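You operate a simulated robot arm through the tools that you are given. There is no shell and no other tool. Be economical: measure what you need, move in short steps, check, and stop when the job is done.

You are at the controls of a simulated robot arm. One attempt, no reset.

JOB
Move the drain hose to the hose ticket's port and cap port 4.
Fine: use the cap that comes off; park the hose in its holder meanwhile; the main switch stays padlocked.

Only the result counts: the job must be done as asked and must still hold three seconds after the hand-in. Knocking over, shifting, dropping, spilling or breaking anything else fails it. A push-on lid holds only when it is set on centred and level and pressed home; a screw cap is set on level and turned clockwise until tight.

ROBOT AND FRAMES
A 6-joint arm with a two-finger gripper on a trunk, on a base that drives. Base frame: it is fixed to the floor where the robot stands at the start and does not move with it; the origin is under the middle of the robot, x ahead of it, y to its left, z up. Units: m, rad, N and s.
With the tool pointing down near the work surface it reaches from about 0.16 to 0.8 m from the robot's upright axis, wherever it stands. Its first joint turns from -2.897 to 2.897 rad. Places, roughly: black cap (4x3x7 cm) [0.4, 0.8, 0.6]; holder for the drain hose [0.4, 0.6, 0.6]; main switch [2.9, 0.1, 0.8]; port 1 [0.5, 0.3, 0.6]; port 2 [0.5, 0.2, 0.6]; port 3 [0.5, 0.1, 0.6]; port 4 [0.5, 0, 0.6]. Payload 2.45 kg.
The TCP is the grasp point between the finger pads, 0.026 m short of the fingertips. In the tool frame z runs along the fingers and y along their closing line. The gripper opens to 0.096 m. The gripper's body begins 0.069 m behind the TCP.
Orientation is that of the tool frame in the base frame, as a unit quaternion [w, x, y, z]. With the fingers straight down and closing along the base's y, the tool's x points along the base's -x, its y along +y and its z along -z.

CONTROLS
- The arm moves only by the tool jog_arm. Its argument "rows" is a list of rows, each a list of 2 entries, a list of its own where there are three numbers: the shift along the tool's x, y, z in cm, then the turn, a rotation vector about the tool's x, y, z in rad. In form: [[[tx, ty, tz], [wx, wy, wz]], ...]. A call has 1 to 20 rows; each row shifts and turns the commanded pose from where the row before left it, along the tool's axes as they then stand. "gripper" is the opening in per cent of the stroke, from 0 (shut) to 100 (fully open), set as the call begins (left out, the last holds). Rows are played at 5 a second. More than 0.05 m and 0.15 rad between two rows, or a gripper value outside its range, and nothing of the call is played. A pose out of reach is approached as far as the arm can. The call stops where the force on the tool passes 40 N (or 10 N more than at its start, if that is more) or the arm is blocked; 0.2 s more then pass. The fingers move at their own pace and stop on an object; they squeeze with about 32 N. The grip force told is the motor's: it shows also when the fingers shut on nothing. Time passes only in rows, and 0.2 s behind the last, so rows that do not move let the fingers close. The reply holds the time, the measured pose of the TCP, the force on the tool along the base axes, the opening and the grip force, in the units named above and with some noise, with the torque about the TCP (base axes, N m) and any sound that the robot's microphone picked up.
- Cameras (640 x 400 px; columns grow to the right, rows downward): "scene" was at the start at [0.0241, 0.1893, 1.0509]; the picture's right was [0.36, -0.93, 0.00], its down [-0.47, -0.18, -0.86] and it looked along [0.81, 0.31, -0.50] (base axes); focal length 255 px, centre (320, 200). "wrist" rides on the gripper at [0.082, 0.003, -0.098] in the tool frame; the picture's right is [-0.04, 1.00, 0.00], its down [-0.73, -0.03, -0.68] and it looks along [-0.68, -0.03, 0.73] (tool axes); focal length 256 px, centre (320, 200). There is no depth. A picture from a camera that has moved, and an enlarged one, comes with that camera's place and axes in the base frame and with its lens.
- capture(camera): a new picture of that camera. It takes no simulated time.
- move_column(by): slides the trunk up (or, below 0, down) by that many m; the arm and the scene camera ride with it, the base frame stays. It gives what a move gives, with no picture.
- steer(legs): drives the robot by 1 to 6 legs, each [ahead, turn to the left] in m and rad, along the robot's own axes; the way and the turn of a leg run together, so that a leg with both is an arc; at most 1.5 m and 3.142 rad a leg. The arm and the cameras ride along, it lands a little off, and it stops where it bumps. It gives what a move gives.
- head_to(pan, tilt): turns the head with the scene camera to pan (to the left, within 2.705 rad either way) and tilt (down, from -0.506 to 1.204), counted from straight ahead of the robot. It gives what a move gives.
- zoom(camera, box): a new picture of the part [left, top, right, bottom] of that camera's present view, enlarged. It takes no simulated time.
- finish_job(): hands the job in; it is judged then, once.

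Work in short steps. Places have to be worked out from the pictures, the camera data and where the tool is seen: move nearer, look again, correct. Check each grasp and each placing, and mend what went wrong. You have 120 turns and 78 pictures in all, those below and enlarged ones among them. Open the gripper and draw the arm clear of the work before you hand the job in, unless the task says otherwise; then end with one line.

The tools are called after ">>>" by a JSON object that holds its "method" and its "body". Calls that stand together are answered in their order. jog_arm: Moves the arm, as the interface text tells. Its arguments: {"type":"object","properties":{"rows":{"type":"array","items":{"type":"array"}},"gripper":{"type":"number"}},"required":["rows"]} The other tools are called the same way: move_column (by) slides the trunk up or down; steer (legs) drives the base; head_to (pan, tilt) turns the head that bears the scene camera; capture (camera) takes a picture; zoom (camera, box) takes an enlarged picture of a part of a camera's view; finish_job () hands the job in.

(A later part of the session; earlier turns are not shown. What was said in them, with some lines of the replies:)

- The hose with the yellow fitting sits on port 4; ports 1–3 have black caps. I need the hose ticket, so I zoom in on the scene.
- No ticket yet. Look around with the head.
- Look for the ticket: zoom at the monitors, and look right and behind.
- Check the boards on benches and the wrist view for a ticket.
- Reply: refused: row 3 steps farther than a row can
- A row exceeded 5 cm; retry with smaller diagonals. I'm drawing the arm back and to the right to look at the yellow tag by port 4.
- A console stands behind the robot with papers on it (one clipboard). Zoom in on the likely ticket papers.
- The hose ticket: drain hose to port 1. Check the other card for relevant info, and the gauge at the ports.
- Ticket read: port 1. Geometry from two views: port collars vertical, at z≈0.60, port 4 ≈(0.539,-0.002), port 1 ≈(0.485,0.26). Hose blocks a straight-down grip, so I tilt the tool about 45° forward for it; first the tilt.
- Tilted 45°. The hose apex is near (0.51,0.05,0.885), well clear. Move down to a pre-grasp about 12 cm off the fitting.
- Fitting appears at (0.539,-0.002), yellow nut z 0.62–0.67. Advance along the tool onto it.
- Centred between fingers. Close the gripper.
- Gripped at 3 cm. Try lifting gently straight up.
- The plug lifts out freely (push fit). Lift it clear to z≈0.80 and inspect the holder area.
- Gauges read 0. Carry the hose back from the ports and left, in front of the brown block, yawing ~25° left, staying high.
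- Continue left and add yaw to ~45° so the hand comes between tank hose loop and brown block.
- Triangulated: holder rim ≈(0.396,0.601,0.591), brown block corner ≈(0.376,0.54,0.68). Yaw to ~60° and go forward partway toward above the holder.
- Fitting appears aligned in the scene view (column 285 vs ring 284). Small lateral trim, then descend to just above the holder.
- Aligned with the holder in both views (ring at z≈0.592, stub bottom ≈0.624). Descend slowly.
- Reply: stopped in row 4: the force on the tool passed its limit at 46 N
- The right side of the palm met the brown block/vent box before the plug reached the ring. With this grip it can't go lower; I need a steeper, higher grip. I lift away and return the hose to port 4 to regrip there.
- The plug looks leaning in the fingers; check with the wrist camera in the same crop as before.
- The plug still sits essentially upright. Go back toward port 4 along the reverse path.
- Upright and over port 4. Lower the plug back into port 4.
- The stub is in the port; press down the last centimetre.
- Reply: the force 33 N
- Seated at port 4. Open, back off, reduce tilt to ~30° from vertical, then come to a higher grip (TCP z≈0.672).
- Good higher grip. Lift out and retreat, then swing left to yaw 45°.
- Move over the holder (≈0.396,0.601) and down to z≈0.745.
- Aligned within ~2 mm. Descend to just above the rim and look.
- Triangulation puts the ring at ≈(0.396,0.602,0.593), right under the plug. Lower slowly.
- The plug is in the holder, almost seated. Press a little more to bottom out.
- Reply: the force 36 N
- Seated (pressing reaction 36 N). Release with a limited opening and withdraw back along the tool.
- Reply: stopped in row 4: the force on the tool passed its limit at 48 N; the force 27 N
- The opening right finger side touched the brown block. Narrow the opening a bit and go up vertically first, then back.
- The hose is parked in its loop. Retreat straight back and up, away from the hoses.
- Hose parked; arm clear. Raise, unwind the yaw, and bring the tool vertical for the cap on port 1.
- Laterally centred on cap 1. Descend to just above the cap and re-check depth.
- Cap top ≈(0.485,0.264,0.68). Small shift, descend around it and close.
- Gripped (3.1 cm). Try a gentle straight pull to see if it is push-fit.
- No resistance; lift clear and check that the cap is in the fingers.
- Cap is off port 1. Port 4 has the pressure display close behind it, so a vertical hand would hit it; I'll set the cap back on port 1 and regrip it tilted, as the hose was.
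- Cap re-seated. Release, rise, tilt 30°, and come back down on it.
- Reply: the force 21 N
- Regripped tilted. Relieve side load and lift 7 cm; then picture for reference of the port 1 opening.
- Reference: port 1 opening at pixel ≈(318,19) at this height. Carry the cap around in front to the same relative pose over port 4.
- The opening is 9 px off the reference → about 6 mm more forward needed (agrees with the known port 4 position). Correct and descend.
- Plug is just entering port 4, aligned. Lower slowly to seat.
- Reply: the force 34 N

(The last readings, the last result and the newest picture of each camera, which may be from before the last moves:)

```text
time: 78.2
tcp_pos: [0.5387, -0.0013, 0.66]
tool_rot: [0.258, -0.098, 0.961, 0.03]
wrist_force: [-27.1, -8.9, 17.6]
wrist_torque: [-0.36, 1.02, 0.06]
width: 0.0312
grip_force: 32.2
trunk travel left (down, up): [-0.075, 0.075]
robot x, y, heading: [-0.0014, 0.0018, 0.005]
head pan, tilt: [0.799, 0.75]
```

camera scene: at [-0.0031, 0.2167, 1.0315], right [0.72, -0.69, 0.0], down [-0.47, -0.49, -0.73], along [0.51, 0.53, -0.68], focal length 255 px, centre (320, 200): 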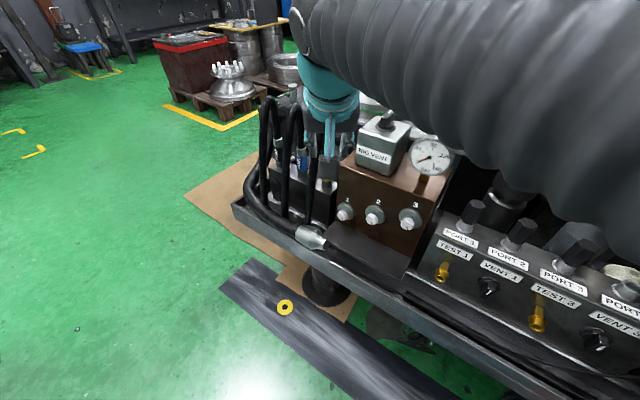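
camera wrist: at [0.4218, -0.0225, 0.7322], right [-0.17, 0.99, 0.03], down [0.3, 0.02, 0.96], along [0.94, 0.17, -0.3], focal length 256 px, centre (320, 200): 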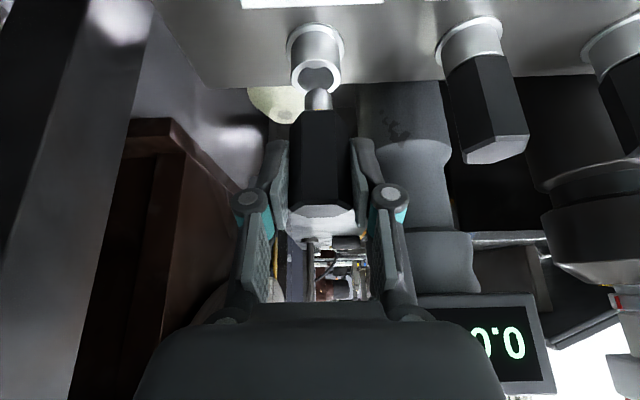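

At the seated height; some side force forward. Ease back 2 mm and press home.

>>> {"method": "jog_arm", "body": {"rows": [[[0.17, 0, -0.1], [0, 0, 0]], [[0.1, 0, 0.17], [0, 0, 0]], [[0.05, 0, 0.09], [0, 0, 0]]]}}

>>> {"method": "capture", "body": {"camera": "wrist"}}

```text
time: 79.0
tcp_pos: [0.5389, -0.0008, 0.66]
tool_rot: [0.262, -0.097, 0.96, 0.028]
wrist_force: [-18.0, -1.5, 17.4]
wrist_torque: [-0.01, 0.65, 0.04]
width: 0.031
grip_force: 32.4
trunk travel left (down, up): [-0.075, 0.075]
robot x, y, heading: [-0.0, 0.0018, 0.0]
head pan, tilt: [0.799, 0.75]
stopped in row 3: the force on the tool passed its limit at 45 N (the readings are from after the stop); the commanded pose is now the measured one
```

```text
5 pictures are left
camera wrist: at [0.4197, -0.0233, 0.7037], right [-0.17, 0.99, 0.02], down [0.29, 0.03, 0.96], along [0.94, 0.17, -0.29], focal length 256 px, centre (320, 200)
```

wrist: 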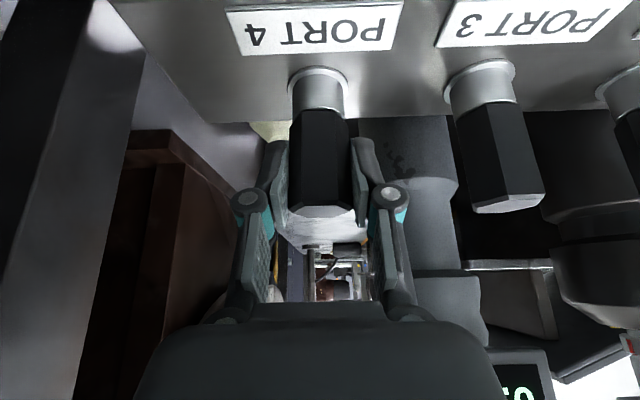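

Cap sits on port 4 exactly as it did on port 1, pressed to 45 N. Release, back off, and swing toward the holder.

>>> {"method": "jog_arm", "body": {"rows": [[[0, 0, 0], [0, 0, 0]], [[0, 0, 0], [0, 0, 0]], [[0, 0, -2], [0, 0, 0]], [[0, 0, -3], [0, 0, 0]], [[0, 0, -4], [0, 0, 0]], [[0.5, 0, -4], [0, 0, 0]], [[1, 0, -4], [0, 0, 0]], [[1, 0, -4], [0, 0, 0]]], "gripper": 70}}

>>> {"method": "jog_arm", "body": {"rows": [[[0, 4.5, 0], [0, 0, 0]], [[0, 4.5, 0], [0, 0, 0]], [[0, 4.5, 0], [0, 0, 0]], [[0, 4.5, 0], [0, 0, 0]], [[0, 4.5, 0], [0, 0, 0]], [[0, 4, 0], [-0.0557, 0, -0.0977]], [[0, 4, 0], [-0.0557, 0, -0.0977]], [[0, 4, 0], [0, 0, 0]], [[0, 4, 0], [0, 0, 0]], [[0, 0, 0], [-0.0569, 0, -0.0999]], [[0, 0, 0], [-0.0569, 0, -0.0999]], [[0, 0, 0], [-0.0569, 0, -0.0999]]], "gripper": 42}}

```text
time: 80.8
tcp_pos: [0.4147, -0.0295, 0.8252]
tool_rot: [0.259, -0.099, 0.96, 0.029]
wrist_force: [0.8, -1.0, -0.7]
wrist_torque: [0.01, 0.04, 0.0]
width: 0.0671
grip_force: 0.1
trunk travel left (down, up): [-0.075, 0.075]
robot x, y, heading: [0.0021, -0.0016, 0.008]
head pan, tilt: [0.799, 0.75]
```

```text
time: 83.4
tcp_pos: [0.3149, 0.3426, 0.8268]
tool_rot: [0.243, -0.365, 0.893, 0.098]
wrist_force: [-0.9, -0.3, -0.1]
wrist_torque: [-0.01, -0.02, -0.03]
width: 0.0403
grip_force: 0.1
trunk travel left (down, up): [-0.075, 0.075]
robot x, y, heading: [-0.0001, 0.0028, 0.004]
head pan, tilt: [0.799, 0.75]
```

>>> {"method": "jog_arm", "body": {"rows": [[[0, 4.25, 0], [0, 0, 0]], [[0, 4.25, 0], [0, 0, 0]], [[0, 4.25, 0], [0, 0, 0]], [[-2.37, 0, 2.67], [0, 0, 0]], [[-2.37, 0, 2.67], [0, 0, 0]], [[-2.43, 0.18, 3.77], [0, 0, 0]], [[-2.43, 0.18, 3.77], [0, 0, 0]], [[-2.43, 0.18, 3.77], [0, 0, 0]]]}}

>>> {"method": "capture", "body": {"camera": "wrist"}}

```text
time: 85.2
tcp_pos: [0.357, 0.5673, 0.7458]
tool_rot: [0.244, -0.363, 0.894, 0.098]
wrist_force: [-0.5, 0.2, 0.6]
wrist_torque: [-0.04, 0.03, -0.01]
width: 0.0401
grip_force: 0.1
trunk travel left (down, up): [-0.075, 0.075]
robot x, y, heading: [0.0008, -0.0017, 0.0]
head pan, tilt: [0.799, 0.75]
```

```text
4 pictures are left
camera wrist: at [0.2687, 0.4859, 0.7898], right [-0.67, 0.74, 0.02], down [0.22, 0.18, 0.96], along [0.7, 0.65, -0.29], focal length 256 px, centre (320, 200)
```

wrist: 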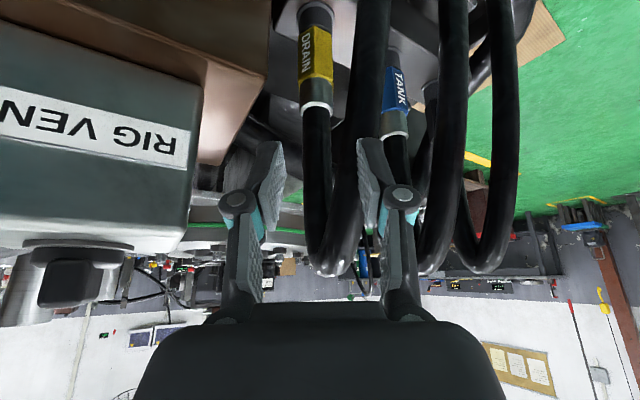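

Same pose as at retreat, plug centred between fingers. Go forward over it, then down, then grip.

>>> {"method": "jog_arm", "body": {"rows": [[[-1.22, -0.14, 3.03], [0, 0, 0]], [[-1.22, -0.14, 3.03], [0, 0, 0]], [[1.03, 0, 1.75], [0, 0, 0]], [[1.03, 0, 1.75], [0, 0, 0]], [[1.0, 0, 1.7], [0, 0, 0]]]}}

>>> {"method": "jog_arm", "body": {"rows": [[[0, 0, 0], [0, 0, 0]], [[0, 0, 0], [0, 0, 0]], [[0, 0, 0], [0, 0, 0]]], "gripper": 0}}

```text
time: 86.4
tcp_pos: [0.3948, 0.6025, 0.6427]
tool_rot: [0.244, -0.364, 0.893, 0.098]
wrist_force: [0.2, 0.3, 0.3]
wrist_torque: [0.0, 0.0, -0.02]
width: 0.0402
grip_force: 0.0
trunk travel left (down, up): [-0.075, 0.075]
robot x, y, heading: [0.0008, 0.002, 0.002]
head pan, tilt: [0.799, 0.75]
```

```text
time: 87.2
tcp_pos: [0.395, 0.6023, 0.6438]
tool_rot: [0.243, -0.364, 0.894, 0.097]
wrist_force: [0.3, -0.2, 0.8]
wrist_torque: [-0.04, -0.06, 0.04]
width: 0.0273
grip_force: 31.5
trunk travel left (down, up): [-0.075, 0.075]
robot x, y, heading: [-0.0006, 0.0028, 0.003]
head pan, tilt: [0.799, 0.75]
```

Gripped. Lift the plug straight up, then back away and unwind yaw.

>>> {"method": "jog_arm", "body": {"rows": [[[-0.25, 0, -0.43], [0, 0, 0]], [[-0.5, 0, -0.86], [0, 0, 0]], [[-1, 0, -1.72], [0, 0, 0]], [[-2.02, 0, -3.44], [0, 0, 0]], [[-2.02, 0, -3.44], [0, 0, 0]], [[-2.02, 0, -3.44], [0, 0, 0]], [[-2.02, 0, -3.44], [0, 0, 0]], [[3.44, -1, -2.02], [0, 0, 0]], [[3.44, -1, -2.02], [0, 0, 0]], [[3.44, -1, -2.02], [0, 0, 0]], [[3.44, -1, -2.02], [0, 0, 0]], [[3.44, -1, -2.02], [0, 0, 0]], [[0, 0, 0], [0.0721, 0, 0.1227]], [[0, 0, 0], [0.0721, 0, 0.1227]], [[0, 0, 0], [0.0721, 0, 0.1227]], [[0, 0, 0], [0.0721, 0, 0.1227]]]}}

```text
time: 90.6
tcp_pos: [0.2879, 0.4281, 0.8388]
tool_rot: [0.262, -0.096, 0.96, 0.025]
wrist_force: [-0.3, -0.6, -1.3]
wrist_torque: [0.01, 0.04, 0.04]
width: 0.0275
grip_force: 31.5
trunk travel left (down, up): [-0.075, 0.075]
robot x, y, heading: [0.0013, 0.0035, 0.003]
head pan, tilt: [0.799, 0.75]
```

Go right, then forward over port 1 (TCP target 0.486, 0.263), then down to z≈0.735.

>>> {"method": "jog_arm", "body": {"rows": [[[0, -4.01, 0], [0, 0, 0]], [[0, -4.01, 0], [0, 0, 0]], [[0, -4.01, 0], [0, 0, 0]], [[0, -4.01, 0], [0, 0, 0]], [[0, -4.01, 0], [0, 0, 0]], [[-3.5, 0, 2.06], [0, 0, 0]], [[-3.5, 0, 2.06], [0, 0, 0]], [[-3.5, 0, 2.06], [0, 0, 0]], [[-3.5, 0, 2.06], [0, 0, 0]], [[1.76, 0, 2.99], [0, 0, 0]], [[1.76, 0, 2.99], [0, 0, 0]], [[1.76, 0, 2.99], [0, 0, 0]]]}}

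>>> {"method": "capture", "body": {"camera": "wrist"}}

```text
time: 93.2
tcp_pos: [0.4879, 0.266, 0.736]
tool_rot: [0.262, -0.098, 0.96, 0.026]
wrist_force: [0.5, -0.4, -0.9]
wrist_torque: [0.0, 0.02, -0.01]
width: 0.0273
grip_force: 31.9
trunk travel left (down, up): [-0.075, 0.075]
robot x, y, heading: [0.0011, 0.0035, 0.005]
head pan, tilt: [0.799, 0.75]
```

```text
3 pictures are left
camera wrist: at [0.3688, 0.2445, 0.78], right [-0.17, 0.99, 0.02], down [0.29, 0.03, 0.96], along [0.94, 0.17, -0.29], focal length 256 px, centre (320, 200)
```

wrist: 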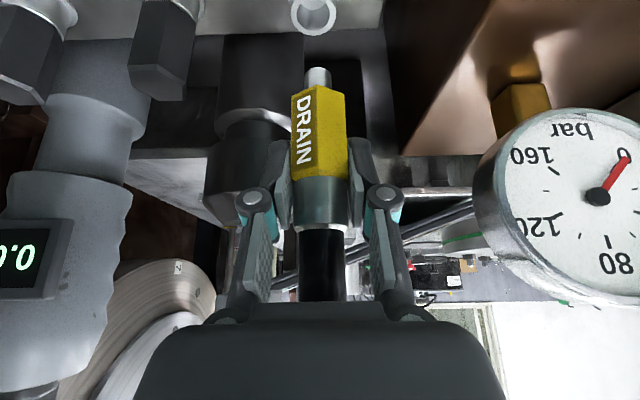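

Per the reference pixel, the hand is ~3 mm too far left. Correct and lower into port 1.

>>> {"method": "jog_arm", "body": {"rows": [[[0.13, -0.32, -0.08], [0, 0, 0]], [[1.0, 0, 1.72], [0, 0, 0]], [[0.76, 0, 1.29], [0, 0, 0]], [[0.25, 0, 0.43], [0, 0, 0]], [[0.25, 0, 0.43], [0, 0, 0]]]}}

>>> {"method": "zoom", "body": {"camera": "wrist", "box": [180, 0, 460, 250]}}

```text
time: 94.4
tcp_pos: [0.4867, 0.2608, 0.6917]
tool_rot: [0.262, -0.098, 0.96, 0.025]
wrist_force: [-0.5, -1.0, -0.5]
wrist_torque: [0.01, -0.02, 0.01]
width: 0.0273
grip_force: 31.7
trunk travel left (down, up): [-0.075, 0.075]
robot x, y, heading: [-0.0008, -0.0, 0.003]
head pan, tilt: [0.799, 0.75]
```

```text
1.60 times, centred on (320, 125) of wrist
camera zoom: at [0.3688, 0.2397, 0.7352], right [-0.17, 0.99, 0.02], down [0.29, 0.03, 0.96], along [0.94, 0.17, -0.29], focal length 410 px, centre (320, 320)
```

zoom: 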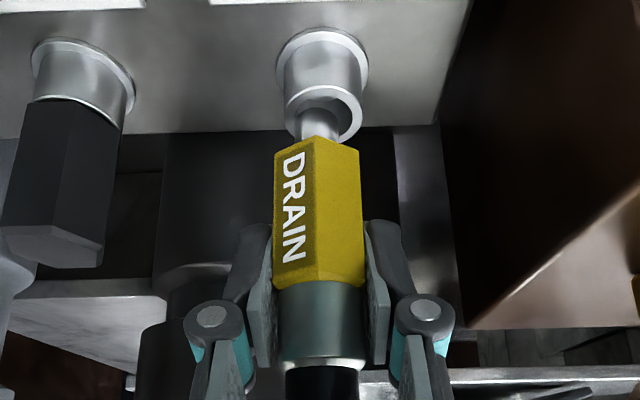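

Stub is entering; nudge 1.2 mm left and continue down.

>>> {"method": "jog_arm", "body": {"rows": [[[0.2, 0.12, 0.34], [0, 0, 0]], [[0.25, 0, 0.43], [0, 0, 0]], [[0.25, 0, 0.43], [0, 0, 0]], [[0.2, 0, 0.34], [0, 0, 0]], [[0.15, 0, 0.26], [0, 0, 0]], [[0.1, 0, 0.17], [0, 0, 0]]]}}

```text
time: 95.9
tcp_pos: [0.4866, 0.2636, 0.6742]
tool_rot: [0.266, -0.098, 0.958, 0.029]
wrist_force: [-12.7, -5.4, 15.4]
wrist_torque: [-0.31, 0.6, -0.07]
width: 0.0275
grip_force: 32.4
trunk travel left (down, up): [-0.075, 0.075]
robot x, y, heading: [-0.0059, -0.0016, 0.005]
head pan, tilt: [0.799, 0.75]
stopped in row 6: the force on the tool passed its limit at 42 N (the readings are from after the stop); the commanded pose is now the measured one
```

Contact at z 0.674 ≈ expected seat. Check with a picture.

>>> {"method": "zoom", "body": {"camera": "wrist", "box": [180, 0, 460, 250]}}

```text
1.60 times, centred on (320, 125) of wrist
camera zoom: at [0.3667, 0.2411, 0.7163], right [-0.17, 0.98, 0.02], down [0.28, 0.02, 0.96], along [0.95, 0.17, -0.28], focal length 410 px, centre (320, 320)
```

zoom: 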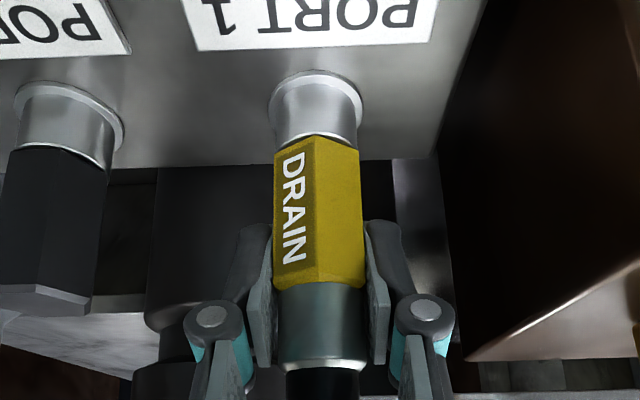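

Looks seated; ease the side load, level it, and press once more to be sure it's home.

>>> {"method": "jog_arm", "body": {"rows": [[[0.13, 0.05, -0.08], [0, 0.01, 0]], [[0.07, 0, 0.12], [0, 0, 0]], [[0.07, 0, 0.12], [0, 0, 0]], [[0.07, 0, 0.12], [0, 0, 0]]]}}

```text
time: 96.8
tcp_pos: [0.485, 0.2634, 0.6733]
tool_rot: [0.266, -0.097, 0.959, 0.031]
wrist_force: [-10.4, -7.0, 15.0]
wrist_torque: [-0.38, 0.69, -0.02]
width: 0.0273
grip_force: 31.8
trunk travel left (down, up): [-0.075, 0.075]
robot x, y, heading: [0.0021, 0.0009, 0.006]
head pan, tilt: [0.799, 0.75]
stopped in row 4: the force on the tool passed its limit at 43 N (the readings are from after the stop); the commanded pose is now the measured one
```

Home (43 N press, expected height). Release and retreat back and to the right, clear of the hose.

>>> {"method": "jog_arm", "body": {"rows": [[[0, 0, 0], [0, 0, 0]], [[0, 0, 0], [0, 0, 0]], [[0.5, 0, -1.5], [0, 0, 0]], [[1.2, 0, -2.5], [0, 0, 0]], [[2, 0, -3], [0, 0, 0]], [[2, -1.5, -3.5], [0, 0, 0]], [[2, -3, -3], [0, 0, 0]], [[0, -4, -2], [0, 0, 0]], [[0, -4, -2], [0, 0, 0]], [[0, -4, 0], [0, 0, 0]], [[0, -4, 0], [0, 0, 0]], [[0, -4, 0], [0, 0, 0]]], "gripper": 70}}

>>> {"method": "head_to", "body": {"pan": 0.35, "tilt": 0.7}}

>>> {"method": "capture", "body": {"camera": "scene"}}

```text
time: 99.4
tcp_pos: [0.3838, -0.0093, 0.7823]
tool_rot: [0.264, -0.098, 0.959, 0.03]
wrist_force: [-0.5, -0.2, 0.9]
wrist_torque: [-0.01, 0.03, -0.01]
width: 0.0671
grip_force: 0.0
trunk travel left (down, up): [-0.075, 0.075]
robot x, y, heading: [0.0015, 0.0016, 0.002]
head pan, tilt: [0.799, 0.75]
```

```text
time: 100.3
tcp_pos: [0.3843, -0.0079, 0.7819]
tool_rot: [0.265, -0.097, 0.959, 0.029]
wrist_force: [0.1, 0.2, -0.1]
wrist_torque: [0.0, -0.04, 0.03]
width: 0.0674
grip_force: 0.1
trunk travel left (down, up): [-0.075, 0.075]
robot x, y, heading: [0.0002, 0.0044, 0.001]
head pan, tilt: [0.351, 0.7]
```

```text
0 pictures are left
camera scene: at [0.0188, 0.1864, 1.0359], right [0.35, -0.94, 0.0], down [-0.6, -0.22, -0.76], along [0.72, 0.27, -0.64], focal length 255 px, centre (320, 200)
```

scene: 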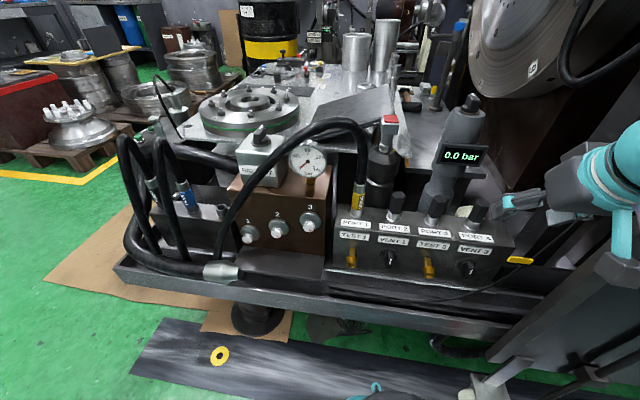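

The drain hose is on port 1, port 4 is capped, ports 2 and 3 are unchanged, and the holder is empty. I move the arm a little further off, with the gripper open, and hand in.

>>> {"method": "jog_arm", "body": {"rows": [[[2, -2, -3.5], [0, 0, 0]], [[0, 0, 0], [0, 0, 0]]], "gripper": 100}}

>>> {"method": "finish_job", "body": {}}

```text
time: 100.9
tcp_pos: [0.3545, -0.034, 0.7998]
tool_rot: [0.263, -0.098, 0.959, 0.029]
wrist_force: [-0.7, 0.6, 0.1]
wrist_torque: [-0.01, -0.02, -0.01]
width: 0.096
grip_force: 0.1
trunk travel left (down, up): [-0.075, 0.075]
robot x, y, heading: [0.0005, -0.0033, 0.004]
head pan, tilt: [0.351, 0.7]
```

```text
The job is handed in.
```

The drain hose is now on port 1, as the hose ticket says. Port 4 is closed with the cap from port 1, the main switch was left padlocked, and the job is handed in; along the way the hand bumped the brown valve block twice, with no damage seen.
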